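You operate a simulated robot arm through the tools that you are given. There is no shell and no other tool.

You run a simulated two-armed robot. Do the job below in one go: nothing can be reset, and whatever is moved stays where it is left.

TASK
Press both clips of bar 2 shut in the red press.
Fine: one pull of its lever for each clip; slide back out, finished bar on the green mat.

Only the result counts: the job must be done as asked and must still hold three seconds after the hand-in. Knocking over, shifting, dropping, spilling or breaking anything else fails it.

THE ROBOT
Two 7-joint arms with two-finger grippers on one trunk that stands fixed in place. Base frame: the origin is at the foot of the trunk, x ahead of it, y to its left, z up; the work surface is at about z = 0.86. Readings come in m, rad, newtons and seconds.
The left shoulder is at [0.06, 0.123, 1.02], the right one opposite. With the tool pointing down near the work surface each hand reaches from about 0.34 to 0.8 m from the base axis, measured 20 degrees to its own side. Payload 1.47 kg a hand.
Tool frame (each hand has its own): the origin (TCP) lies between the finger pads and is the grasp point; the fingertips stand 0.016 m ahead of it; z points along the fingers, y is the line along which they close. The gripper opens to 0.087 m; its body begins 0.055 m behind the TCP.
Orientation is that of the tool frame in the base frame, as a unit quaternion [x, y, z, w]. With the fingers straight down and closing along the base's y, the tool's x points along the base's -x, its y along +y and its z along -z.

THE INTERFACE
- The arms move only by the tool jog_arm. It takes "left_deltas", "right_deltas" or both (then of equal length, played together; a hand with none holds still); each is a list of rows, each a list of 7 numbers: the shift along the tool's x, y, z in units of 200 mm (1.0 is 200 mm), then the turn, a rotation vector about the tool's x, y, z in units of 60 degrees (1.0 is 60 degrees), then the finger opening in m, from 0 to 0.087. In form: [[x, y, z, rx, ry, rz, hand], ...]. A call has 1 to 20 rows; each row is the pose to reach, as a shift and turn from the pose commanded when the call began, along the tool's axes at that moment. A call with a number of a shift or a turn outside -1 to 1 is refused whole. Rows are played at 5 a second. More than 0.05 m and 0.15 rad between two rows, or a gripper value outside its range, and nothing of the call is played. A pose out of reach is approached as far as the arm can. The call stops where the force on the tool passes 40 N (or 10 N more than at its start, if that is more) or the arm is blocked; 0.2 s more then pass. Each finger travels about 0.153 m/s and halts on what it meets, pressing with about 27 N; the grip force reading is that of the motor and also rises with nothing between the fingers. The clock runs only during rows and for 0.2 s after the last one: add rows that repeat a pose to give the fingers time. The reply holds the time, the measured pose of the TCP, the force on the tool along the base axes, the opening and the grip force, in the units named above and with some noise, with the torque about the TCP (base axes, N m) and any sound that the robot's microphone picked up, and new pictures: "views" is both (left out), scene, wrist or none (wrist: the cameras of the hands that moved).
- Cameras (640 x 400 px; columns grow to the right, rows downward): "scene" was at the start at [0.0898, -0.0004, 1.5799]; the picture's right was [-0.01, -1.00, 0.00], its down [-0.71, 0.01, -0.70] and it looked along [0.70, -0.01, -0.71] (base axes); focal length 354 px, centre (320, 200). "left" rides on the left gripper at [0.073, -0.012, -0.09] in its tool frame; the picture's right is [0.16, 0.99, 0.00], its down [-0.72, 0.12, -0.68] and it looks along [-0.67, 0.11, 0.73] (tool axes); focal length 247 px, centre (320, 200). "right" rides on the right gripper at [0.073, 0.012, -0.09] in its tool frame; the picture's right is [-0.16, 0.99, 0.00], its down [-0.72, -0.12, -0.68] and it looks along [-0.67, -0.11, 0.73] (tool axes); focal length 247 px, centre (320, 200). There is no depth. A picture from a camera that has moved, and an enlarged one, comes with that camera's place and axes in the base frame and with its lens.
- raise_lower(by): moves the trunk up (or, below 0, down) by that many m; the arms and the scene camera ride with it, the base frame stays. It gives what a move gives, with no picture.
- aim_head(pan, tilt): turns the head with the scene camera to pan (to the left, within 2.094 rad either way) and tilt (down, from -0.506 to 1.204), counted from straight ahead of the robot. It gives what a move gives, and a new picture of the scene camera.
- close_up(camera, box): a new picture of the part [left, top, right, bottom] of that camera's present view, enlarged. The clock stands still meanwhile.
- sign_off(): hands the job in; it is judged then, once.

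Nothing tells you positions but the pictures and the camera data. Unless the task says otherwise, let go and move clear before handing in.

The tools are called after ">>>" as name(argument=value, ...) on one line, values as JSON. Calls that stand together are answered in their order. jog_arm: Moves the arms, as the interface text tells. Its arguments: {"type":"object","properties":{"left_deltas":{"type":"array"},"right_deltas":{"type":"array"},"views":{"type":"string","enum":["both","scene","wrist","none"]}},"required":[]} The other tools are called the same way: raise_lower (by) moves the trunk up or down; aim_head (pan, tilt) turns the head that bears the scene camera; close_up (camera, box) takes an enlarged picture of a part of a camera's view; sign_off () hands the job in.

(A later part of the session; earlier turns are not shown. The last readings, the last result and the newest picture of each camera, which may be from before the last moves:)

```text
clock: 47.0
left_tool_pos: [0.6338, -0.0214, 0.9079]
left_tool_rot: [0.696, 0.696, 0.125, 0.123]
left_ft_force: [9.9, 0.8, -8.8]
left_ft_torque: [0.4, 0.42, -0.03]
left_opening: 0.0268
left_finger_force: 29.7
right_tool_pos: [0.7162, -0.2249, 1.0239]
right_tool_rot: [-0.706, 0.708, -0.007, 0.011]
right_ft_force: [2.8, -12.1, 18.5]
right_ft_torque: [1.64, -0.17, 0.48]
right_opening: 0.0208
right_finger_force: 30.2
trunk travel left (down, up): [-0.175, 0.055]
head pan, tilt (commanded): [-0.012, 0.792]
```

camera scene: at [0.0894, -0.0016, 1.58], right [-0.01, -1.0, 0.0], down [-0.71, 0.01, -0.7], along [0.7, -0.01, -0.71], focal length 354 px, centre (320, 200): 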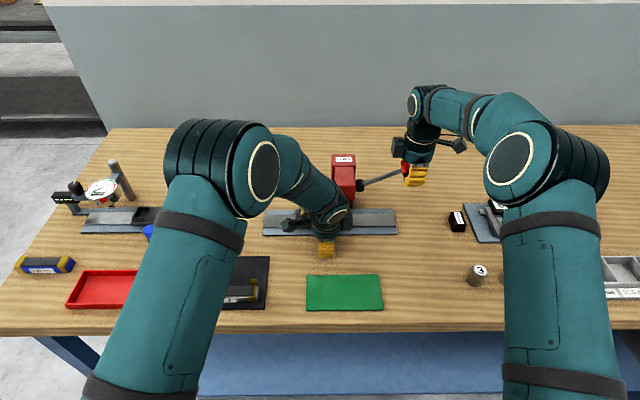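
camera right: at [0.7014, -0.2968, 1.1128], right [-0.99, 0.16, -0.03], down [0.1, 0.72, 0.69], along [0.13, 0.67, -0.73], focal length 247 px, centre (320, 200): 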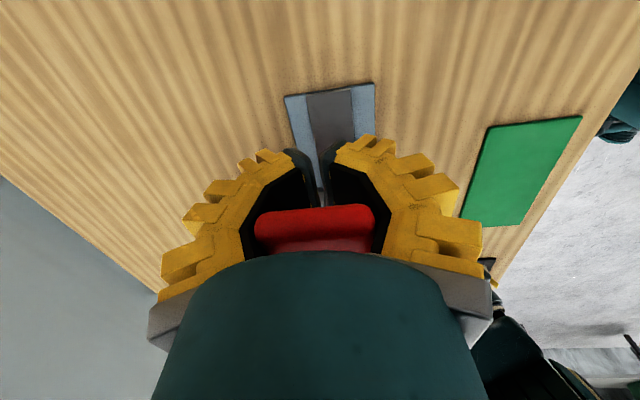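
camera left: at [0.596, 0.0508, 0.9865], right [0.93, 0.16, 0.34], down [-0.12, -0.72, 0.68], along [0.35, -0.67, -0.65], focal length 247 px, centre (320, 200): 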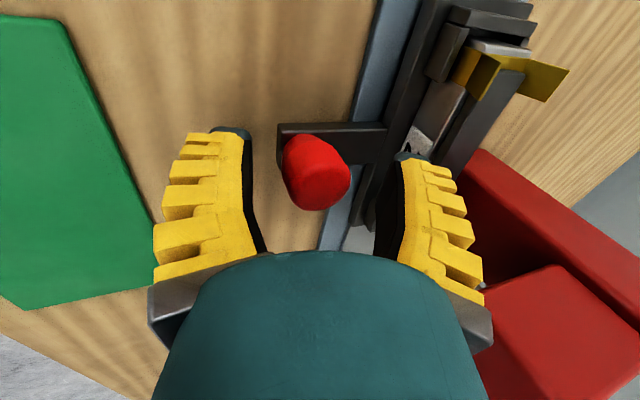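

Loads are now small. I slide the sled 102 mm further right to bring the second clip under the ram, with the right hand eased 2 mm so it leaves the lever at rest.

>>> jog_arm(left_deltas=[[-0.02, 0.004, 0, 0, 0, 0, 0.0], [-0.06, 0.004, 0, 0, 0, 0, 0.0], [-0.1, 0.004, 0, 0, 0, 0, 0.0], [-0.15, 0.004, 0, 0, 0, 0, 0.0], [-0.2, 0.004, 0, 0, 0, 0, 0.0], [-0.25, 0.004, 0, 0, 0, 0, 0.0], [-0.3, 0.004, 0, 0, 0, 0, 0.0], [-0.35, 0.004, 0, 0, 0, 0, 0.0], [-0.4, 0.004, 0, 0, 0, 0, 0.0], [-0.45, 0.004, 0, 0, 0, 0, 0.0], [-0.49, 0.004, 0, 0, 0, 0, 0.0], [-0.508, 0.004, 0, 0, 0, 0, 0.0], [-0.508, 0.004, 0, 0, 0, 0, 0.0]], right_deltas=[[0.01, 0, -0.008, 0, 0, 0, 0.0], [0.01, 0, -0.01, 0, 0, 0, 0.0], [0.01, 0, -0.01, 0, 0, 0, 0.0], [0.01, 0, -0.01, 0, 0, 0, 0.0], [0.01, 0, -0.01, 0, 0, 0, 0.0], [0.01, 0, -0.01, 0, 0, 0, 0.0], [0.01, 0, -0.01, 0, 0, 0, 0.0], [0.01, 0, -0.01, 0, 0, 0, 0.0], [0.01, 0, -0.01, 0, 0, 0, 0.0], [0.01, 0, -0.01, 0, 0, 0, 0.0], [0.01, 0, -0.01, 0, 0, 0, 0.0], [0.01, 0, -0.01, 0, 0, 0, 0.0], [0.01, 0, -0.01, 0, 0, 0, 0.0]])

>>> close_up(camera="scene", box=[290, 120, 450, 250])

```text
clock: 49.8
left_tool_pos: [0.6346, -0.1215, 0.9058]
left_tool_rot: [0.696, 0.697, 0.122, 0.122]
left_ft_force: [-4.8, 12.7, 5.1]
left_ft_torque: [0.0, 0.48, 0.02]
left_opening: 0.027
left_finger_force: 29.7
right_tool_pos: [0.7158, -0.2231, 1.0241]
right_tool_rot: [-0.707, 0.708, -0.008, 0.01]
right_ft_force: [-1.9, 7.8, -18.5]
right_ft_torque: [-2.08, 0.1, 0.6]
right_opening: 0.0209
right_finger_force: 29.7
trunk travel left (down, up): [-0.175, 0.055]
head pan, tilt (commanded): [-0.012, 0.792]
camera scene: at [0.0906, 0.002, 1.5799], right [-0.01, -1.0, 0.0], down [-0.71, 0.01, -0.7], along [0.7, -0.01, -0.71], focal length 354 px, centre (320, 200)
camera right: at [0.7018, -0.2966, 1.1131], right [-0.99, 0.16, -0.02], down [0.1, 0.72, 0.68], along [0.13, 0.67, -0.73], focal length 247 px, centre (320, 200)
camera left: at [0.5938, -0.0485, 0.985], right [0.93, 0.16, 0.34], down [-0.12, -0.72, 0.68], along [0.35, -0.67, -0.65], focal length 247 px, centre (320, 200)
```

scene: 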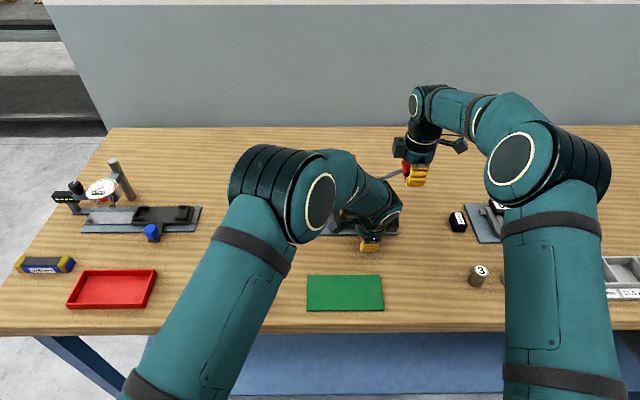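
right: 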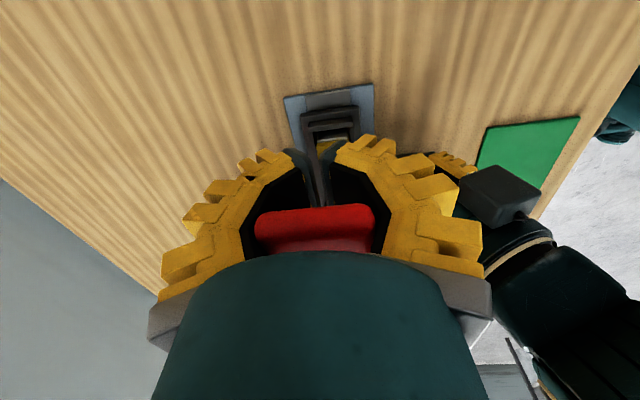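
left: 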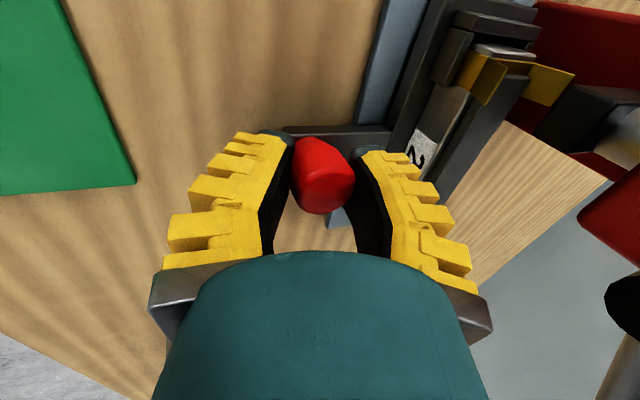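

```text
3.08 times, centred on (370, 185) of scene
camera zoom: at [0.0906, 0.002, 1.5799], right [-0.01, -1.0, 0.0], down [-0.71, 0.01, -0.7], along [0.7, -0.01, -0.71], focal length 1090 px, centre (166, 246)
```

zoom: 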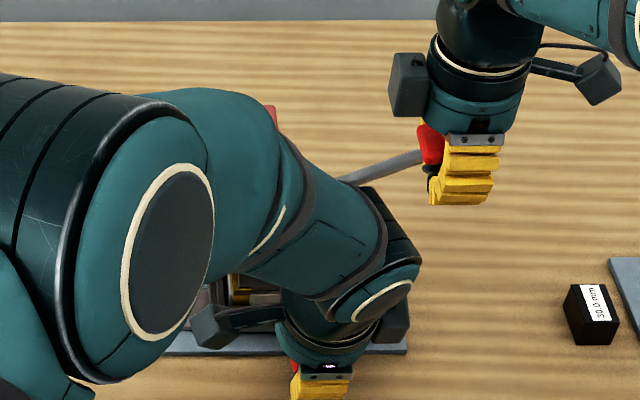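

The sled has moved to about y -0.121, with a mild 12 N resisting push that suggests its end stop. I release the knob and move the left hand clear to check the alignment of the second clip.

>>> jog_arm(left_deltas=[[0.005, 0, 0, 0, 0, 0, 0.03], [0.005, 0, 0, 0, 0, 0, 0.045], [0.005, 0, 0, 0, 0, 0, 0.055], [0.005, 0, -0.05, 0, 0, 0, 0.055], [0.005, 0, -0.15, 0, 0, 0, 0.055], [0.005, 0, -0.28, 0, 0, 0, 0.055], [0.005, 0, -0.42, 0, 0, 0, 0.055], [0.1, 0, -0.5, 0, 0, 0, 0.055], [0.3, 0, -0.5, 0, 0, 0, 0.055], [0.5, 0, -0.5, 0, 0, 0, 0.055], [0.7, 0, -0.5, 0, 0, 0, 0.055], [0.9, 0, -0.5, 0, 0, 0, 0.055], [1.0, 0, -0.5, 0, 0, 0, 0.055], [1.0, 0, -0.5, 0, 0, 0, 0.055]])

>>> close_up(camera="scene", box=[310, 165, 410, 240])

>>> close_up(camera="scene", box=[325, 180, 365, 226])

```text
clock: 52.8
left_tool_pos: [0.5974, 0.076, 1.0034]
left_tool_rot: [0.696, 0.697, 0.122, 0.123]
left_ft_force: [-0.2, 0.4, -0.4]
left_ft_torque: [-0.05, 0.0, -0.02]
left_opening: 0.0601
left_finger_force: 3.4
right_tool_pos: [0.7161, -0.2226, 1.0254]
right_tool_rot: [-0.707, 0.707, -0.008, 0.011]
right_ft_force: [-9.0, 15.1, -18.2]
right_ft_torque: [-1.96, -0.25, 0.42]
right_opening: 0.021
right_finger_force: 30.1
trunk travel left (down, up): [-0.175, 0.055]
head pan, tilt (commanded): [-0.012, 0.792]
camera scene: at [0.0904, 0.0014, 1.5799], right [-0.01, -1.0, 0.0], down [-0.71, 0.01, -0.7], along [0.7, -0.01, -0.71], focal length 354 px, centre (320, 200)
camera left: at [0.5581, 0.1489, 1.0819], right [0.93, 0.16, 0.34], down [-0.12, -0.72, 0.68], along [0.35, -0.67, -0.65], focal length 247 px, centre (320, 200)
```

scene: 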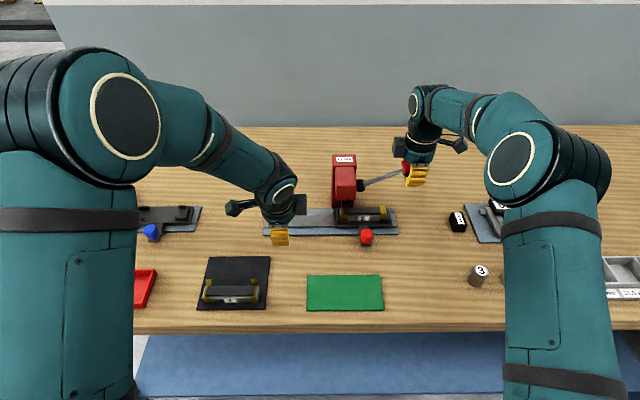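
left: 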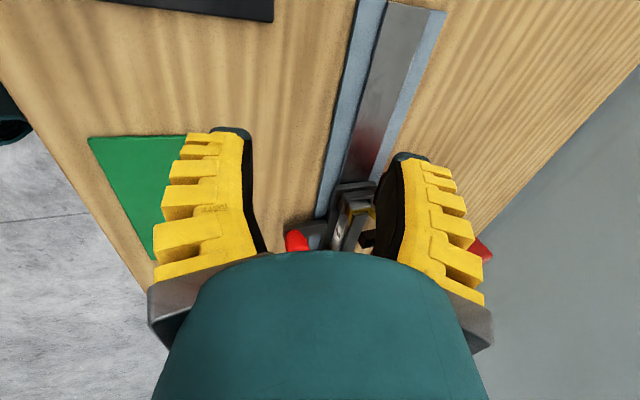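

```text
5.33 times, centred on (360, 202) of scene
camera zoom: at [0.0904, 0.0014, 1.5799], right [-0.01, -1.0, 0.0], down [-0.71, 0.01, -0.7], along [0.7, -0.01, -0.71], focal length 1890 px, centre (107, 187)
```

zoom: 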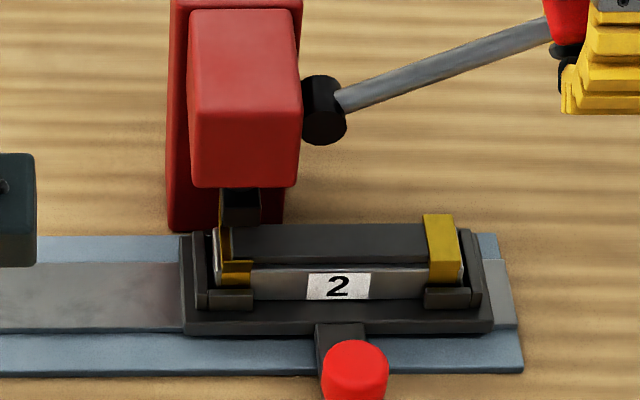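

```text
8.70 times, centred on (345, 203) of scene
camera zoom: at [0.0904, 0.0014, 1.5799], right [-0.01, -1.0, 0.0], down [-0.71, 0.01, -0.7], along [0.7, -0.01, -0.71], focal length 3081 px, centre (103, 174)
```

zoom: 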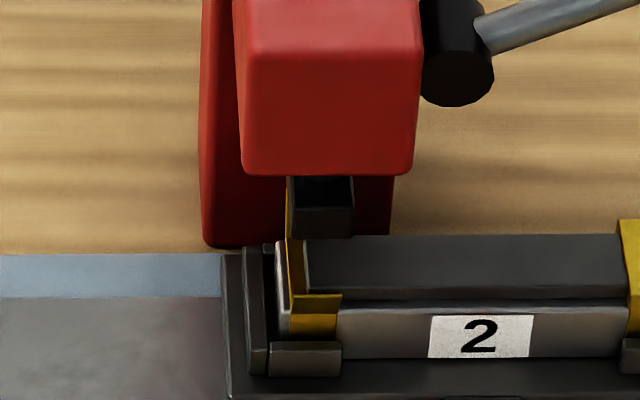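

The second clip (y -0.0704) lines up with the ram (y -0.0702), and the first clip is visibly shut. I pull the lever down a second time, slowing near the end stop.

>>> jog_arm(right_deltas=[[0.01, 0, 0.044, 0, 0, 0, 0.0], [0.02, 0, 0.0885, 0, 0, 0, 0.0], [0.034, 0, 0.133, 0, 0, 0, 0.0], [0.045, 0, 0.1775, 0, 0, 0, 0.0], [0.053, 0, 0.223, 0, 0, 0, 0.0], [0.058, 0, 0.269, 0, 0, 0, 0.0], [0.06, 0, 0.295, 0, 0, 0, 0.0], [0.06, 0, 0.315, 0, 0, 0, 0.0], [0.06, 0, 0.328, 0, 0, 0, 0.0], [0.06, 0, 0.34, 0, 0, 0, 0.0], [0.06, 0, 0.35, 0, 0, 0, 0.0]])

>>> close_up(camera="scene", box=[320, 150, 430, 230])

>>> close_up(camera="scene", box=[325, 180, 365, 226])

```text
clock: 55.1
left_tool_pos: [0.5956, 0.0755, 1.004]
left_tool_rot: [0.696, 0.697, 0.123, 0.123]
left_ft_force: [-0.1, 0.5, 0.3]
left_ft_torque: [-0.02, 0.06, -0.03]
left_opening: 0.0599
left_finger_force: 3.7
right_tool_pos: [0.7165, -0.2412, 0.9646]
right_tool_rot: [-0.705, 0.709, -0.011, 0.012]
right_ft_force: [-13.7, -3.3, 11.2]
right_ft_torque: [0.68, -0.69, 0.4]
right_opening: 0.0208
right_finger_force: 29.7
trunk travel left (down, up): [-0.175, 0.055]
head pan, tilt (commanded): [-0.012, 0.792]
stopped in row 11 (right hand): the force on the tool passed its limit at 41 N (the readings are from after the stop); the commanded pose is now the measured one
camera scene: at [0.0867, -0.0001, 1.5798], right [-0.01, -1.0, 0.0], down [-0.71, 0.01, -0.7], along [0.7, -0.01, -0.71], focal length 354 px, centre (320, 200)
camera right: at [0.7011, -0.3131, 1.0528], right [-0.99, 0.16, -0.03], down [0.1, 0.72, 0.68], along [0.14, 0.67, -0.73], focal length 247 px, centre (320, 200)
```

scene: 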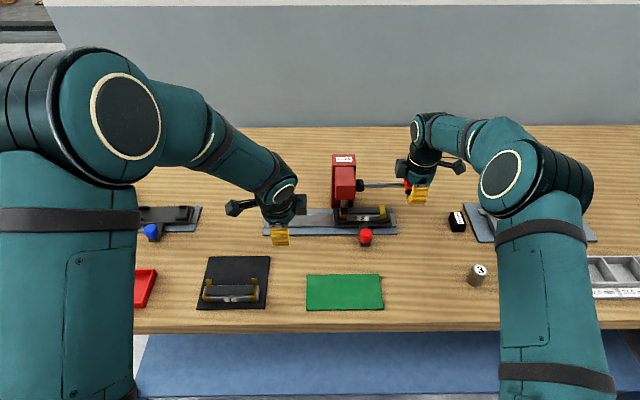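
right: 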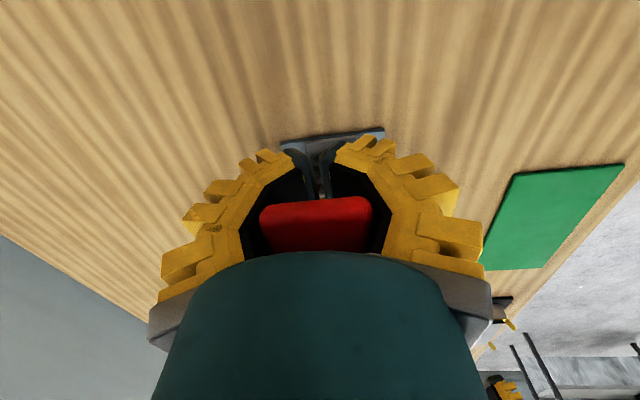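

```text
5.00 times, centred on (375, 190) of scene
camera zoom: at [0.0867, -0.0001, 1.5798], right [-0.01, -1.0, 0.0], down [-0.71, 0.01, -0.7], along [0.7, -0.01, -0.71], focal length 1772 px, centre (45, 250)
```

zoom: 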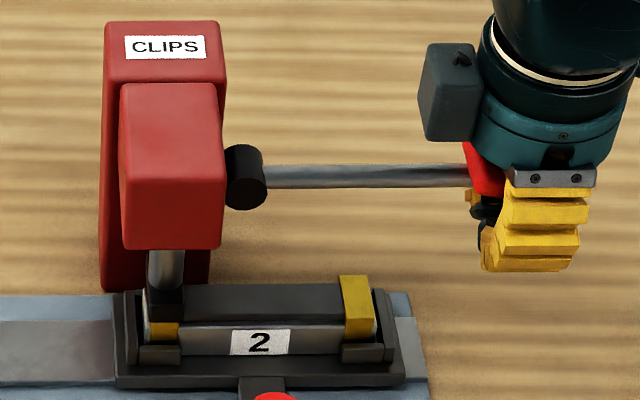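

```text
8.70 times, centred on (345, 203) of scene
camera zoom: at [0.0867, -0.0001, 1.5798], right [-0.01, -1.0, 0.0], down [-0.71, 0.01, -0.7], along [0.7, -0.01, -0.71], focal length 3081 px, centre (103, 174)
```

zoom: 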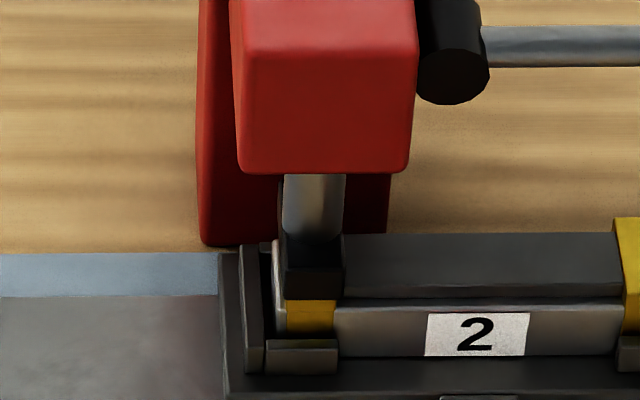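

The second pull is at the same full stop: rod horizontal and the die down on the clip. I raise the lever back along its arc and check.

>>> jog_arm(right_deltas=[[0, 0.008, -0.046, 0, 0, 0, 0.0], [-0.0015, 0.008, -0.092, 0, 0, 0, 0.0], [-0.01, 0.008, -0.138, 0, 0, 0, 0.0], [-0.0205, 0.008, -0.1825, 0, 0, 0, 0.0], [-0.036, 0.008, -0.226, 0, 0, 0, 0.0], [-0.0525, 0.008, -0.2695, 0, 0, 0, 0.0], [-0.07, 0.008, -0.302, 0, 0, 0, 0.0], [-0.07, 0.008, -0.302, 0, 0, 0, 0.0]])

>>> close_up(camera="scene", box=[320, 140, 430, 230])

>>> close_up(camera="scene", box=[325, 180, 365, 226])

```text
clock: 56.9
left_tool_pos: [0.5991, 0.0741, 1.0031]
left_tool_rot: [0.696, 0.697, 0.123, 0.122]
left_ft_force: [0.2, -0.2, 0.4]
left_ft_torque: [0.01, 0.0, 0.02]
left_opening: 0.06
left_finger_force: 3.8
right_tool_pos: [0.7156, -0.2273, 1.0209]
right_tool_rot: [-0.704, 0.71, -0.011, 0.012]
right_ft_force: [7.4, -10.2, -12.1]
right_ft_torque: [-1.96, 0.17, 0.29]
right_opening: 0.0206
right_finger_force: 29.9
trunk travel left (down, up): [-0.175, 0.055]
head pan, tilt (commanded): [-0.012, 0.792]
camera scene: at [0.0923, -0.0019, 1.5798], right [-0.01, -1.0, 0.0], down [-0.71, 0.01, -0.7], along [0.7, -0.01, -0.71], focal length 354 px, centre (320, 200)
camera right: at [0.701, -0.3001, 1.1088], right [-0.99, 0.16, -0.03], down [0.1, 0.72, 0.68], along [0.14, 0.67, -0.73], focal length 247 px, centre (320, 200)
```

scene: 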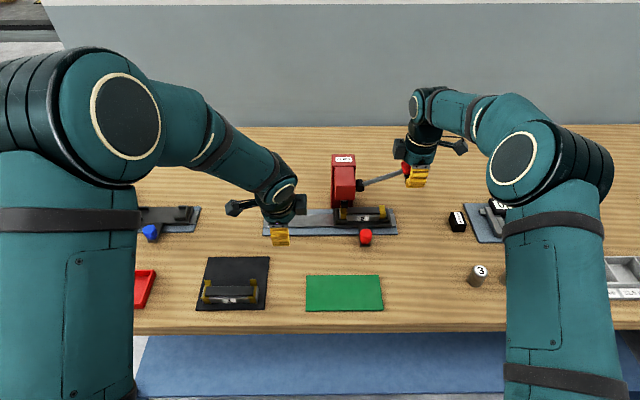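
right: 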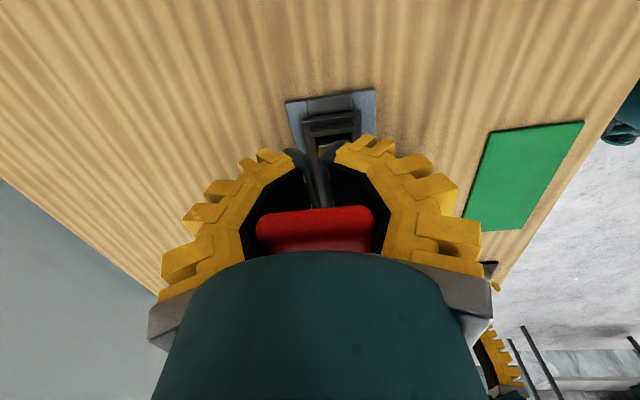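

```text
4.44 times, centred on (375, 185) of scene
camera zoom: at [0.0923, -0.0019, 1.5798], right [-0.01, -1.0, 0.0], down [-0.71, 0.01, -0.7], along [0.7, -0.01, -0.71], focal length 1575 px, centre (76, 267)
```

zoom: 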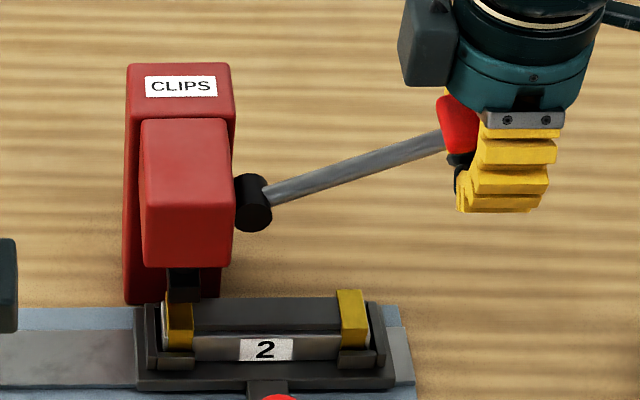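

```text
8.70 times, centred on (345, 203) of scene
camera zoom: at [0.0923, -0.0019, 1.5798], right [-0.01, -1.0, 0.0], down [-0.71, 0.01, -0.7], along [0.7, -0.01, -0.71], focal length 3081 px, centre (103, 174)
```

zoom: 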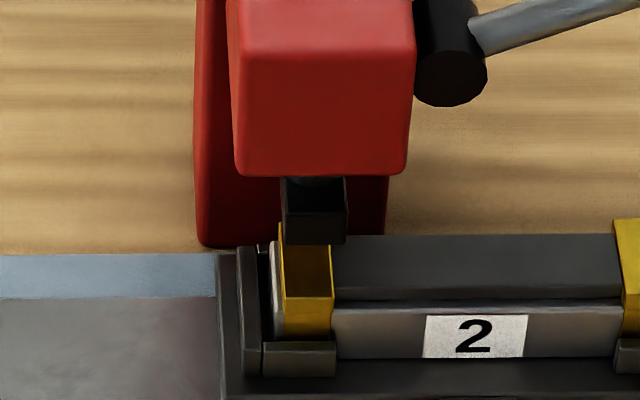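

Both clips are now folded shut and the lever is up at rest. I open the right hand and lift it straight off the lever.

>>> jog_arm(right_deltas=[[0, 0, 0.008, 0, 0, 0, 0.03], [0, 0, 0.008, 0, 0, 0, 0.045], [0, 0, 0.008, 0, 0, 0, 0.06], [0, 0, 0.008, 0, 0, 0, 0.07], [0, 0, 0.008, 0, 0, 0, 0.07], [0, 0, 0.008, 0, 0, 0, 0.07]])

>>> close_up(camera="scene", box=[320, 130, 450, 230])

>>> close_up(camera="right", box=[180, 60, 460, 260])

```text
clock: 58.3
left_tool_pos: [0.5972, 0.076, 1.0053]
left_tool_rot: [0.696, 0.697, 0.123, 0.122]
left_ft_force: [-0.3, 0.4, 0.5]
left_ft_torque: [0.02, -0.02, 0.04]
left_opening: 0.0601
left_finger_force: 3.1
right_tool_pos: [0.7148, -0.2244, 1.0198]
right_tool_rot: [-0.705, 0.709, -0.012, 0.013]
right_ft_force: [1.8, 1.2, 0.8]
right_ft_torque: [-0.03, 0.09, 0.02]
right_opening: 0.074
right_finger_force: 3.1
trunk travel left (down, up): [-0.175, 0.055]
head pan, tilt (commanded): [-0.012, 0.792]
camera scene: at [0.09, -0.0002, 1.5799], right [-0.01, -1.0, 0.0], down [-0.71, 0.01, -0.7], along [0.7, -0.01, -0.71], focal length 354 px, centre (320, 200)
camera right: at [0.7, -0.2978, 1.1081], right [-0.99, 0.16, -0.03], down [0.1, 0.72, 0.68], along [0.14, 0.67, -0.73], focal length 247 px, centre (320, 200)
```

scene: 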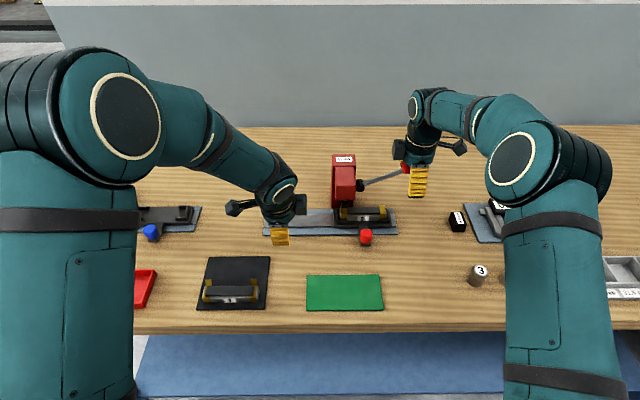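
right: 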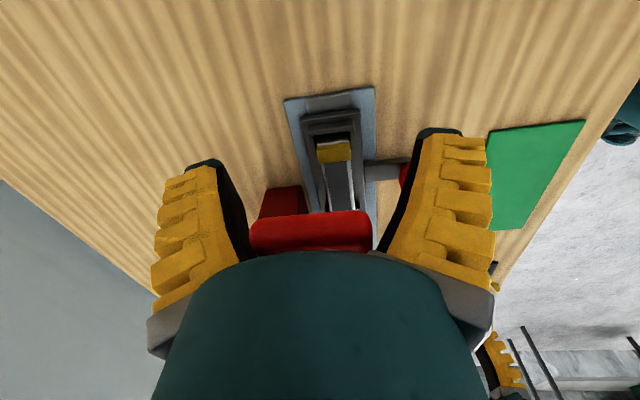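

```text
4.00 times, centred on (385, 180) of scene
camera zoom: at [0.09, -0.0002, 1.5799], right [-0.01, -1.0, 0.0], down [-0.71, 0.01, -0.7], along [0.7, -0.01, -0.71], focal length 1417 px, centre (60, 280)
```

zoom: 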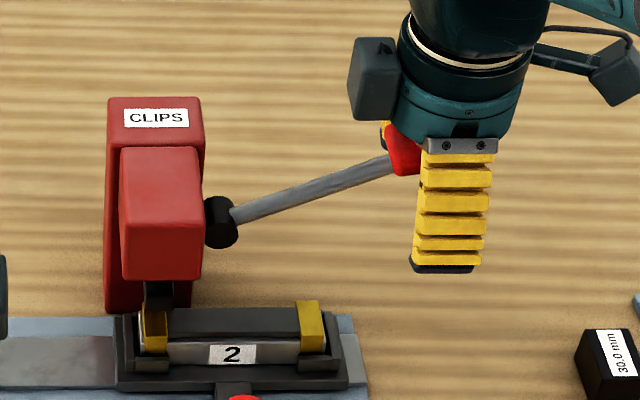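

```text
2.00 times, centred on (320, 160) of right
camera zoom: at [0.7, -0.2978, 1.1081], right [-0.99, 0.16, -0.03], down [0.1, 0.72, 0.68], along [0.14, 0.67, -0.73], focal length 494 px, centre (320, 280)
```

zoom: 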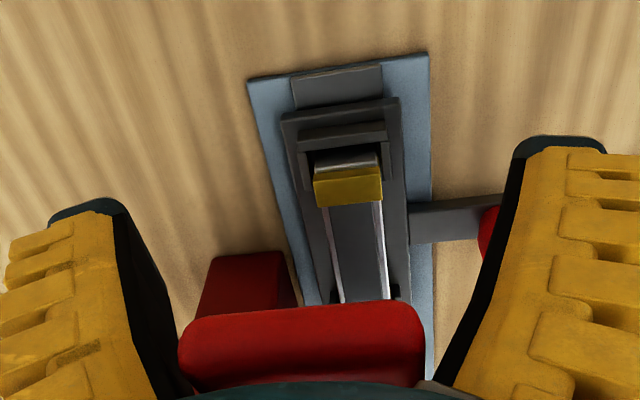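

The right fingers are clear of the grip. I lift the right hand away up and back, and bring the left hand over the knob again.

>>> jog_arm(left_deltas=[[0, 0, 0, 0, 0, 0, 0.055], [0, 0, 0, 0, 0, 0, 0.055], [0, 0, 0, 0, 0, 0, 0.055], [0, 0, 0, 0, 0, 0, 0.055], [-0.1, 0, 0, 0, 0, 0, 0.055], [-0.3, 0, 0, 0, 0, 0, 0.055], [-0.5, 0, 0, 0, 0, 0, 0.055], [-0.7, 0, 0, 0, 0, 0, 0.055], [-0.88, 0, 0, 0, 0, 0, 0.055], [-0.985, 0, 0.0, 0, 0, 0, 0.055], [-0.985, 0, 0.15, 0, 0, 0, 0.055], [-0.985, 0, 0.28, 0, 0, 0, 0.055], [-0.985, -0.002, 0.38, 0, 0, 0, 0.055], [-0.985, -0.002, 0.46, 0, 0, 0, 0.055], [-0.985, -0.002, 0.495, 0, 0, 0, 0.055], [-0.985, -0.002, 0.495, 0, 0, 0, 0.055]], right_deltas=[[0, 0, -0.1, 0, 0, 0, 0.07], [0, 0, -0.2, 0, 0, 0, 0.07], [0, 0, -0.32, 0, 0, 0, 0.07], [0, 0, -0.46, 0, 0, 0, 0.07], [0.05, 0.0, -0.6, 0, 0, 0, 0.07], [0.15, 0.1, -0.7, 0, 0, 0, 0.07], [0.28, 0.22, -0.75, 0, 0, 0, 0.07], [0.42, 0.36, -0.75, 0, 0, 0, 0.07], [0.55, 0.5, -0.75, 0, 0, 0, 0.07], [0.65, 0.6, -0.75, 0, 0, 0, 0.07], [0.65, 0.6, -0.75, 0, 0, 0, 0.07], [0.65, 0.6, -0.75, 0, 0, 0, 0.07], [0.65, 0.6, -0.75, 0, 0, 0, 0.07], [0.65, 0.6, -0.75, 0, 0, 0, 0.07], [0.65, 0.6, -0.75, 0, 0, 0, 0.07], [0.65, 0.6, -0.75, 0, 0, 0, 0.07]])

>>> close_up(camera="left", box=[150, 60, 490, 260])

```text
clock: 61.7
left_tool_pos: [0.6309, -0.1215, 0.9103]
left_tool_rot: [0.696, 0.697, 0.123, 0.123]
left_ft_force: [0.0, 0.0, 0.0]
left_ft_torque: [0.01, 0.03, 0.02]
left_opening: 0.0598
left_finger_force: 4.3
right_tool_pos: [0.5887, -0.3585, 1.1653]
right_tool_rot: [-0.705, 0.709, -0.012, 0.013]
right_ft_force: [-0.4, -0.2, -0.4]
right_ft_torque: [-0.03, 0.0, 0.0]
right_opening: 0.0735
right_finger_force: 3.0
trunk travel left (down, up): [-0.175, 0.055]
head pan, tilt (commanded): [-0.012, 0.792]
camera scene: at [0.0896, -0.0005, 1.58], right [-0.01, -1.0, 0.0], down [-0.71, 0.01, -0.7], along [0.7, -0.01, -0.71], focal length 354 px, centre (320, 200)
camera right: at [0.5744, -0.4314, 1.2534], right [-0.99, 0.16, -0.03], down [0.1, 0.72, 0.69], along [0.14, 0.67, -0.73], focal length 247 px, centre (320, 200)
camera left: at [0.5907, -0.0496, 0.9896], right [0.93, 0.16, 0.34], down [-0.12, -0.72, 0.68], along [0.35, -0.67, -0.65], focal length 247 px, centre (320, 200)
```

scene: 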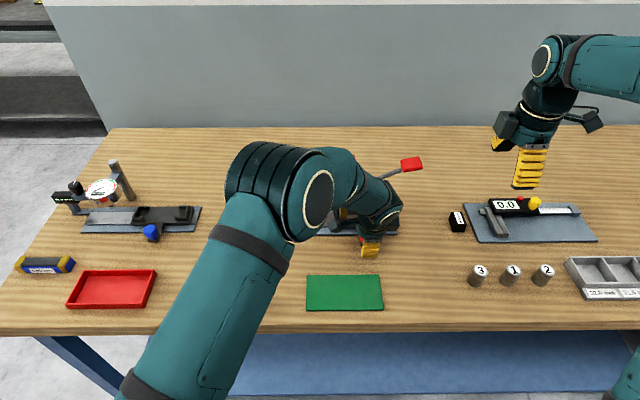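
right: 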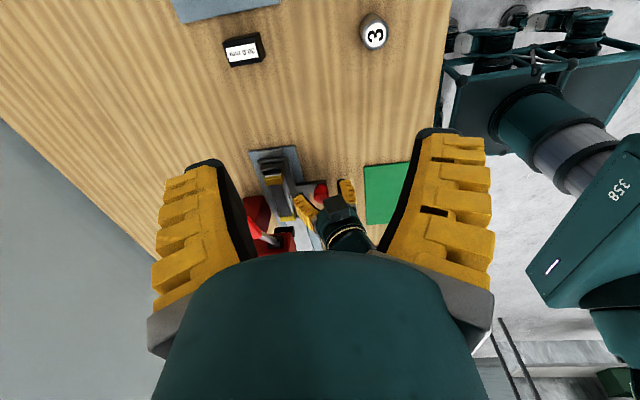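
left: 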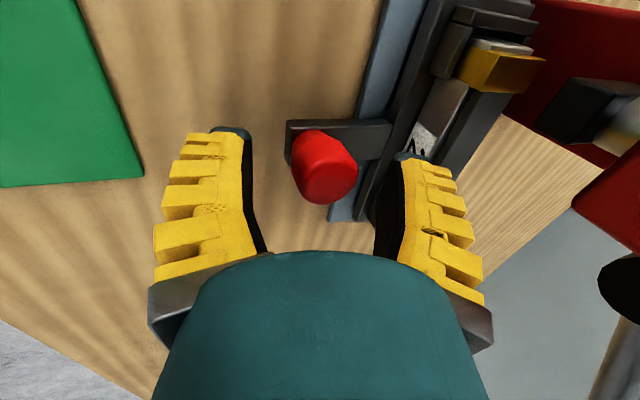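

```text
1.88 times, centred on (320, 160) of left
camera zoom: at [0.5907, -0.0496, 0.9896], right [0.93, 0.16, 0.34], down [-0.12, -0.72, 0.68], along [0.35, -0.67, -0.65], focal length 465 px, centre (320, 275)
```

zoom: 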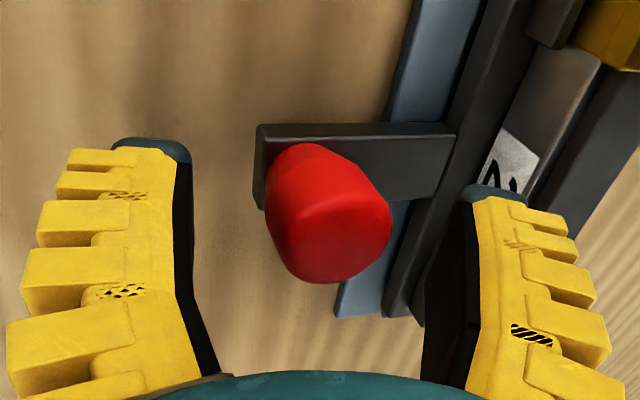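

The lever is fully up again and the knob is between the left fingers. I close on it and slide the sled back out to its starting place.

>>> jog_arm(left_deltas=[[0, 0.006, 0.01, 0, 0, 0, 0.05], [0, 0.006, 0.01, 0, 0, 0, 0.04], [0, 0.006, 0.01, 0, 0, 0, 0.03], [0, 0.006, 0.01, 0, 0, 0, 0.02], [0, 0.006, 0.01, 0, 0, 0, 0.01], [0, 0.006, 0.01, 0, 0, 0, 0.0], [0, 0.006, 0.01, 0, 0, 0, 0.0]], views="none")

```text
clock: 63.3
left_tool_pos: [0.6314, -0.1217, 0.9089]
left_tool_rot: [0.697, 0.696, 0.123, 0.123]
left_ft_force: [2.1, 0.4, 2.5]
left_ft_torque: [0.27, 0.26, 0.06]
left_opening: 0.0287
left_finger_force: 29.9
right_tool_pos: [0.5899, -0.3598, 1.1646]
right_tool_rot: [-0.705, 0.709, -0.011, 0.012]
right_ft_force: [-0.3, -0.3, 0.1]
right_ft_torque: [0.01, 0.0, 0.03]
right_opening: 0.0737
right_finger_force: 2.1
trunk travel left (down, up): [-0.175, 0.055]
head pan, tilt (commanded): [-0.012, 0.792]
```

The knob is held with almost no side load. I slide the sled 171 mm back to the left, to its starting place.

>>> jog_arm(left_deltas=[[0.02, 0, 0, 0, 0, 0, 0.0], [0.06, 0, 0, 0, 0, 0, 0.0], [0.11, 0, 0, 0, 0, 0, 0.0], [0.16, 0, 0, 0, 0, 0, 0.0], [0.21, 0, 0, 0, 0, 0, 0.0], [0.26, 0, 0, 0, 0, 0, 0.0], [0.31, 0, 0, 0, 0, 0, 0.0], [0.36, 0, 0, 0, 0, 0, 0.0], [0.41, 0, 0, 0, 0, 0, 0.0], [0.46, 0, 0, 0, 0, 0, 0.0], [0.51, 0, 0, 0, 0, 0, 0.0], [0.56, 0, 0, 0, 0, 0, 0.0], [0.61, 0, 0, 0, 0, 0, 0.0], [0.66, 0, 0, 0, 0, 0, 0.0], [0.71, 0, 0, 0, 0, 0, 0.0], [0.76, 0, 0, 0, 0, 0, 0.0], [0.8, 0, 0, 0, 0, 0, 0.0], [0.83, 0, 0, 0, 0, 0, 0.0], [0.852, 0, 0, 0, 0, 0, 0.0], [0.852, 0, 0, 0, 0, 0, 0.0]])

```text
clock: 67.5
left_tool_pos: [0.6331, 0.048, 0.9092]
left_tool_rot: [0.696, 0.696, 0.123, 0.122]
left_ft_force: [12.4, -0.1, 9.5]
left_ft_torque: [-0.1, 0.24, -0.11]
left_opening: 0.0278
left_finger_force: 30.3
right_tool_pos: [0.5892, -0.3587, 1.1661]
right_tool_rot: [-0.705, 0.709, -0.012, 0.011]
right_ft_force: [-0.1, 0.4, -0.4]
right_ft_torque: [-0.01, 0.0, 0.0]
right_opening: 0.0737
right_finger_force: 2.1
trunk travel left (down, up): [-0.175, 0.055]
head pan, tilt (commanded): [-0.012, 0.792]
camera scene: at [0.0903, -0.0005, 1.5799], right [-0.01, -1.0, 0.0], down [-0.71, 0.01, -0.7], along [0.7, -0.01, -0.71], focal length 354 px, centre (320, 200)
camera left: at [0.593, 0.121, 0.9876], right [0.93, 0.16, 0.34], down [-0.12, -0.72, 0.68], along [0.35, -0.67, -0.65], focal length 247 px, centre (320, 200)
```

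scene: 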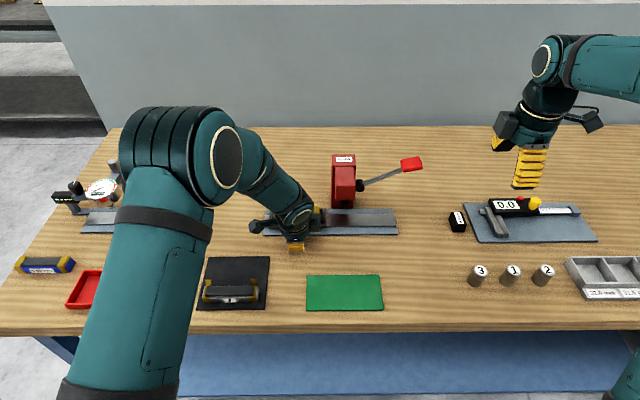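
left: 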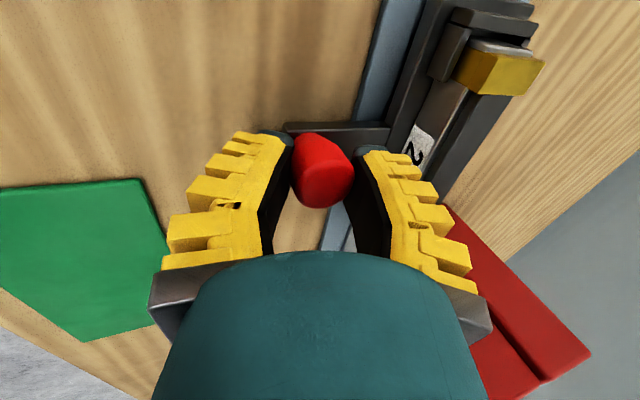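

The sled is back at about its starting place. I nudge it 2 mm further, release the knob, and back the left hand off.

>>> jog_arm(left_deltas=[[0.006, -0.006, 0, 0, 0, 0, 0.0], [0.012, -0.006, 0, 0, 0, 0, 0.0], [0.012, -0.006, 0, 0, 0, 0, 0.0], [0.01, -0.006, 0, 0, 0, 0, 0.03], [0.01, -0.006, 0, 0, 0, 0, 0.045], [0.01, -0.006, 0, 0, 0, 0, 0.055], [0.01, -0.006, 0, 0, 0, 0, 0.055], [0.01, -0.006, -0.05, 0, 0, 0, 0.055], [0.01, -0.006, -0.15, 0, 0, 0, 0.055], [0.01, -0.006, -0.28, 0, 0, 0, 0.055], [0.01, -0.006, -0.42, 0, 0, 0, 0.055], [0.01, -0.006, -0.55, 0, 0, 0, 0.055], [0.01, -0.006, -0.62, 0, 0, 0, 0.055]])

```text
clock: 70.3
left_tool_pos: [0.5889, 0.0485, 1.0264]
left_tool_rot: [0.696, 0.696, 0.124, 0.123]
left_ft_force: [-0.7, -0.4, -0.3]
left_ft_torque: [0.02, 0.02, 0.0]
left_opening: 0.0599
left_finger_force: 3.6
right_tool_pos: [0.5901, -0.3583, 1.1648]
right_tool_rot: [-0.705, 0.709, -0.012, 0.013]
right_ft_force: [-0.4, -0.3, -0.2]
right_ft_torque: [0.02, 0.02, 0.01]
right_opening: 0.0735
right_finger_force: 2.3
trunk travel left (down, up): [-0.175, 0.055]
head pan, tilt (commanded): [-0.012, 0.792]
camera scene: at [0.0898, -0.0004, 1.5799], right [-0.01, -1.0, 0.0], down [-0.71, 0.01, -0.7], along [0.7, -0.01, -0.71], focal length 354 px, centre (320, 200)
camera left: at [0.5486, 0.1216, 1.1049], right [0.93, 0.16, 0.34], down [-0.12, -0.72, 0.68], along [0.35, -0.67, -0.65], focal length 247 px, centre (320, 200)
```

scene: 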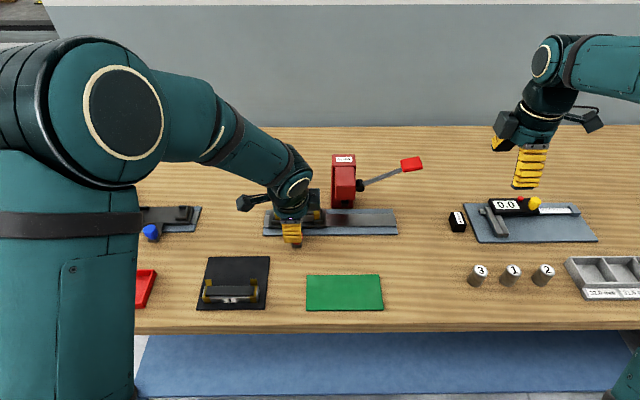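
left: 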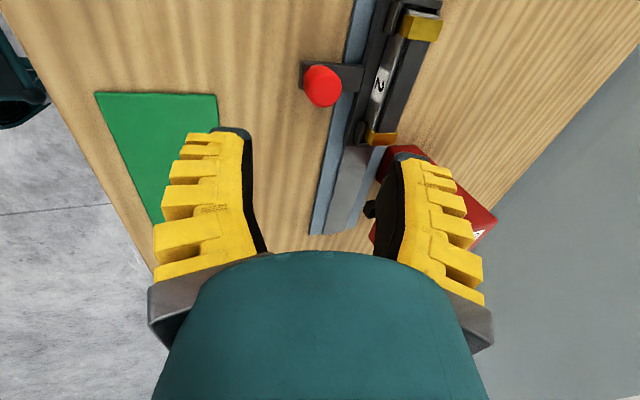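

Sled is out, bar 2 sits in it with both clips shut, and the lever is up. I straighten the left hand and hover over the bar to pick it up.

>>> jog_arm(left_deltas=[[0, 0.08, 0.01, 0.05, 0, 0, 0.055], [0, 0.18, 0.04, 0.12, 0, 0, 0.055], [0, 0.28, 0.08, 0.19, 0, 0, 0.055], [0.004, 0.38, 0.12, 0.26, 0, 0, 0.055], [0.0075, 0.48, 0.16, 0.333, 0, 0, 0.055], [0.0075, 0.56, 0.185, 0.333, 0, 0, 0.055], [0.0075, 0.604, 0.198, 0.333, 0, 0, 0.055], [0.0075, 0.604, 0.198, 0.333, 0, 0, 0.055]])

>>> close_up(camera="left", box=[230, 0, 440, 200])

>>> close_up(camera="scene", box=[258, 180, 348, 245])

```text
clock: 72.1
left_tool_pos: [0.7173, 0.0506, 1.0285]
left_tool_rot: [0.707, 0.708, 0.0, 0.001]
left_ft_force: [-0.1, -0.1, 0.3]
left_ft_torque: [-0.01, -0.03, -0.01]
left_opening: 0.0602
left_finger_force: 3.5
right_tool_pos: [0.5896, -0.3582, 1.1648]
right_tool_rot: [-0.705, 0.709, -0.011, 0.012]
right_ft_force: [-0.5, 0.5, 0.0]
right_ft_torque: [-0.02, 0.02, 0.03]
right_opening: 0.0734
right_finger_force: 2.7
trunk travel left (down, up): [-0.175, 0.055]
head pan, tilt (commanded): [-0.012, 0.792]
camera scene: at [0.0895, -0.0003, 1.58], right [-0.01, -1.0, 0.0], down [-0.71, 0.01, -0.7], along [0.7, -0.01, -0.71], focal length 354 px, centre (320, 200)
camera left: at [0.7065, 0.1233, 1.1166], right [0.99, 0.16, 0.0], down [0.12, -0.72, 0.68], along [0.11, -0.67, -0.73], focal length 247 px, centre (320, 200)
```

scene: 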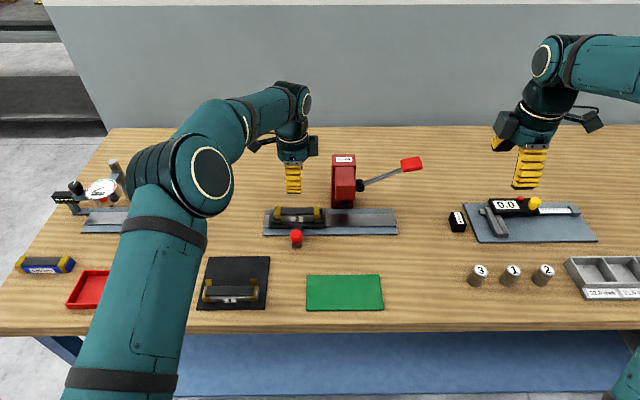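
left: 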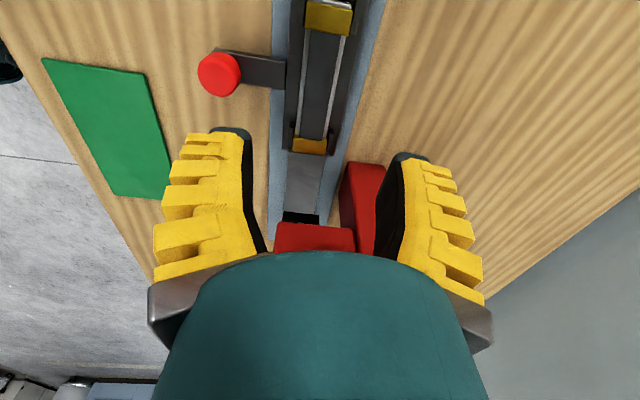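

```text
2.00 times, centred on (335, 100) of left
camera zoom: at [0.7065, 0.1233, 1.1166], right [0.99, 0.16, 0.0], down [0.12, -0.72, 0.68], along [0.11, -0.67, -0.73], focal length 494 px, centre (290, 400)
```

zoom: 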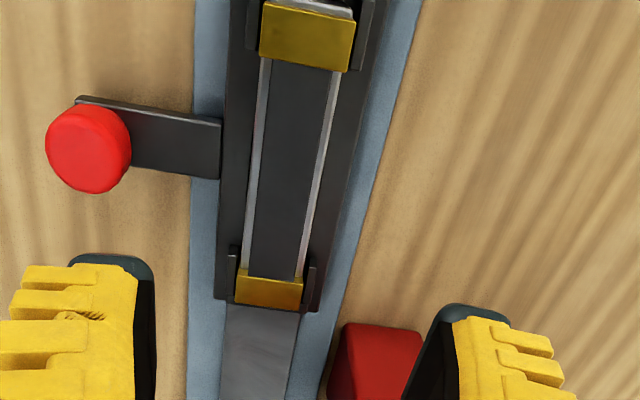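

```text
6.15 times, centred on (303, 212) of scene
camera zoom: at [0.0895, -0.0003, 1.58], right [-0.01, -1.0, 0.0], down [-0.71, 0.01, -0.7], along [0.7, -0.01, -0.71], focal length 2181 px, centre (425, 123)
```

zoom: 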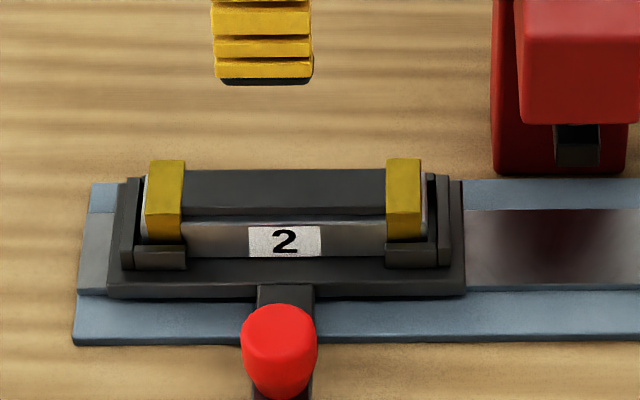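

Both clips wrap the bar cleanly. I go straight down over the middle of bar 2, as when I placed it, stopping just above the sled floor.

>>> jog_arm(left_deltas=[[0, -0.009, 0.1, 0, 0, 0, 0.055], [0, -0.009, 0.22, 0, 0, 0, 0.055], [0, -0.009, 0.34, 0, 0, 0, 0.055], [0, -0.009, 0.45, 0, 0, 0, 0.055], [0, -0.009, 0.54, 0, 0, 0, 0.055], [0, -0.009, 0.6, 0, 0, 0, 0.055], [0, -0.009, 0.635, 0, 0, 0, 0.055], [0, -0.009, 0.652, 0, 0, 0, 0.055], [0, -0.009, 0.652, 0, 0, 0, 0.055]])

>>> close_up(camera="left", box=[140, 0, 480, 260])

>>> close_up(camera="scene", box=[258, 180, 348, 245])

```text
clock: 74.1
left_tool_pos: [0.7158, 0.0519, 0.897]
left_tool_rot: [0.707, 0.707, 0.0, 0.0]
left_ft_force: [-0.7, -0.6, 0.6]
left_ft_torque: [-0.02, 0.0, -0.03]
left_opening: 0.0603
left_finger_force: 4.0
right_tool_pos: [0.5899, -0.3582, 1.1645]
right_tool_rot: [-0.705, 0.709, -0.011, 0.012]
right_ft_force: [0.9, 0.5, 0.0]
right_ft_torque: [-0.03, 0.0, -0.02]
right_opening: 0.0735
right_finger_force: 2.3
trunk travel left (down, up): [-0.175, 0.055]
head pan, tilt (commanded): [-0.012, 0.792]
camera scene: at [0.0899, -0.0004, 1.5799], right [-0.01, -1.0, 0.0], down [-0.71, 0.01, -0.7], along [0.7, -0.01, -0.71], focal length 354 px, centre (320, 200)
camera left: at [0.7054, 0.1245, 0.9864], right [0.99, 0.16, 0.0], down [0.12, -0.72, 0.68], along [0.11, -0.67, -0.73], focal length 247 px, centre (320, 200)
```

scene: 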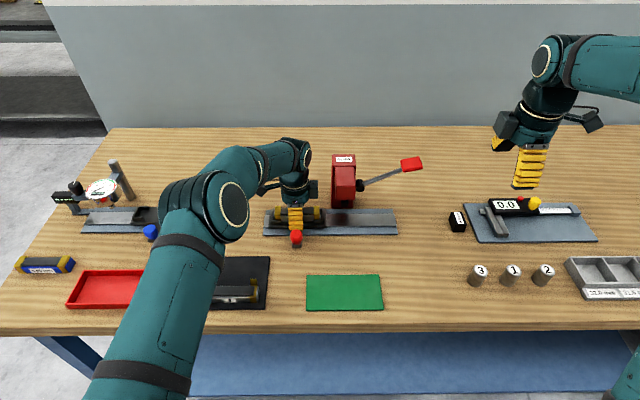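
left: 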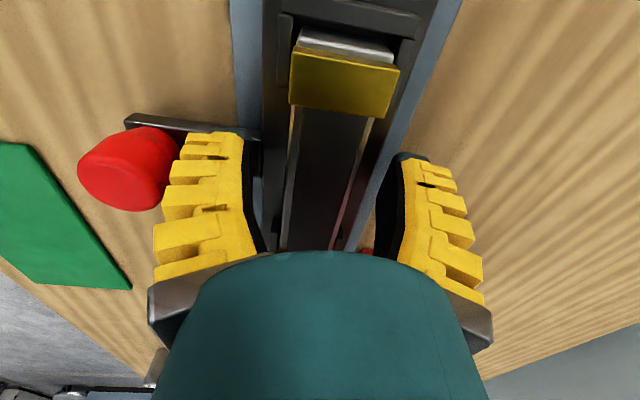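

```text
1.54 times, centred on (310, 130) of left
camera zoom: at [0.7054, 0.1245, 0.9864], right [0.99, 0.16, 0.0], down [0.12, -0.72, 0.68], along [0.11, -0.67, -0.73], focal length 380 px, centre (335, 308)
```

zoom: 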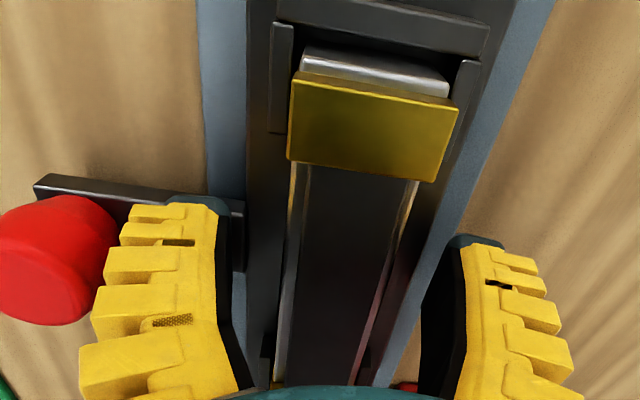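

```text
6.15 times, centred on (303, 212) of scene
camera zoom: at [0.0899, -0.0004, 1.5799], right [-0.01, -1.0, 0.0], down [-0.71, 0.01, -0.7], along [0.7, -0.01, -0.71], focal length 2181 px, centre (425, 123)
```

zoom: 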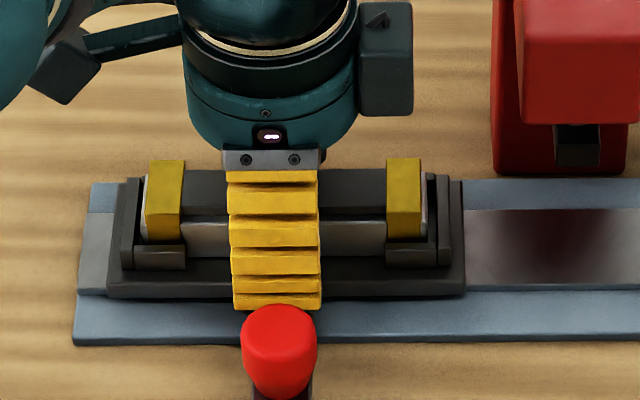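

Fingers are either side of the bar with no contact. I raise 1.5 mm and close.

>>> jog_arm(left_deltas=[[0, 0, -0.0075, 0, 0, 0, 0.045], [0, 0, -0.0075, 0, 0, 0, 0.035], [0, 0, -0.0075, 0, 0, 0, 0.02], [0, 0, -0.0075, 0, 0, 0, 0.01], [0, 0, -0.0075, 0, 0, 0, 0.0], [0, 0, -0.0075, 0, 0, 0, 0.0]])

```text
clock: 75.5
left_tool_pos: [0.7151, 0.0511, 0.901]
left_tool_rot: [0.707, 0.708, 0.001, 0.001]
left_ft_force: [-0.1, -0.1, 9.0]
left_ft_torque: [0.05, 0.0, 0.01]
left_opening: 0.0236
left_finger_force: 26.9
right_tool_pos: [0.5882, -0.3584, 1.166]
right_tool_rot: [-0.705, 0.709, -0.011, 0.012]
right_ft_force: [-0.7, 0.5, -0.4]
right_ft_torque: [-0.01, -0.01, 0.0]
right_opening: 0.0736
right_finger_force: 1.6
trunk travel left (down, up): [-0.175, 0.055]
head pan, tilt (commanded): [-0.012, 0.792]
camera scene: at [0.0888, -0.0004, 1.58], right [-0.01, -1.0, 0.0], down [-0.71, 0.01, -0.7], along [0.7, -0.01, -0.71], focal length 354 px, centre (320, 200)
camera left: at [0.7048, 0.1247, 0.9891], right [0.99, 0.16, 0.0], down [0.11, -0.72, 0.68], along [0.11, -0.67, -0.73], focal length 247 px, centre (320, 200)
```

scene: 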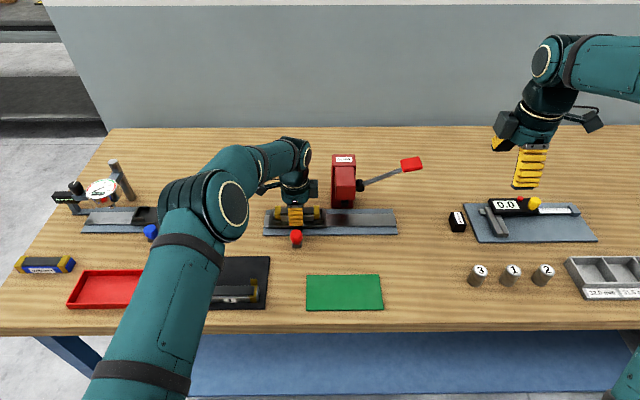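
left: 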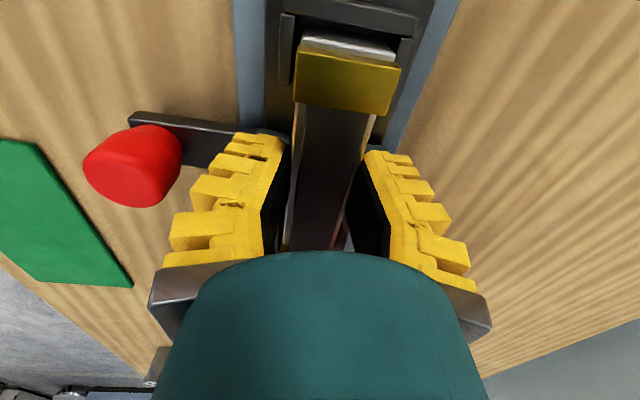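

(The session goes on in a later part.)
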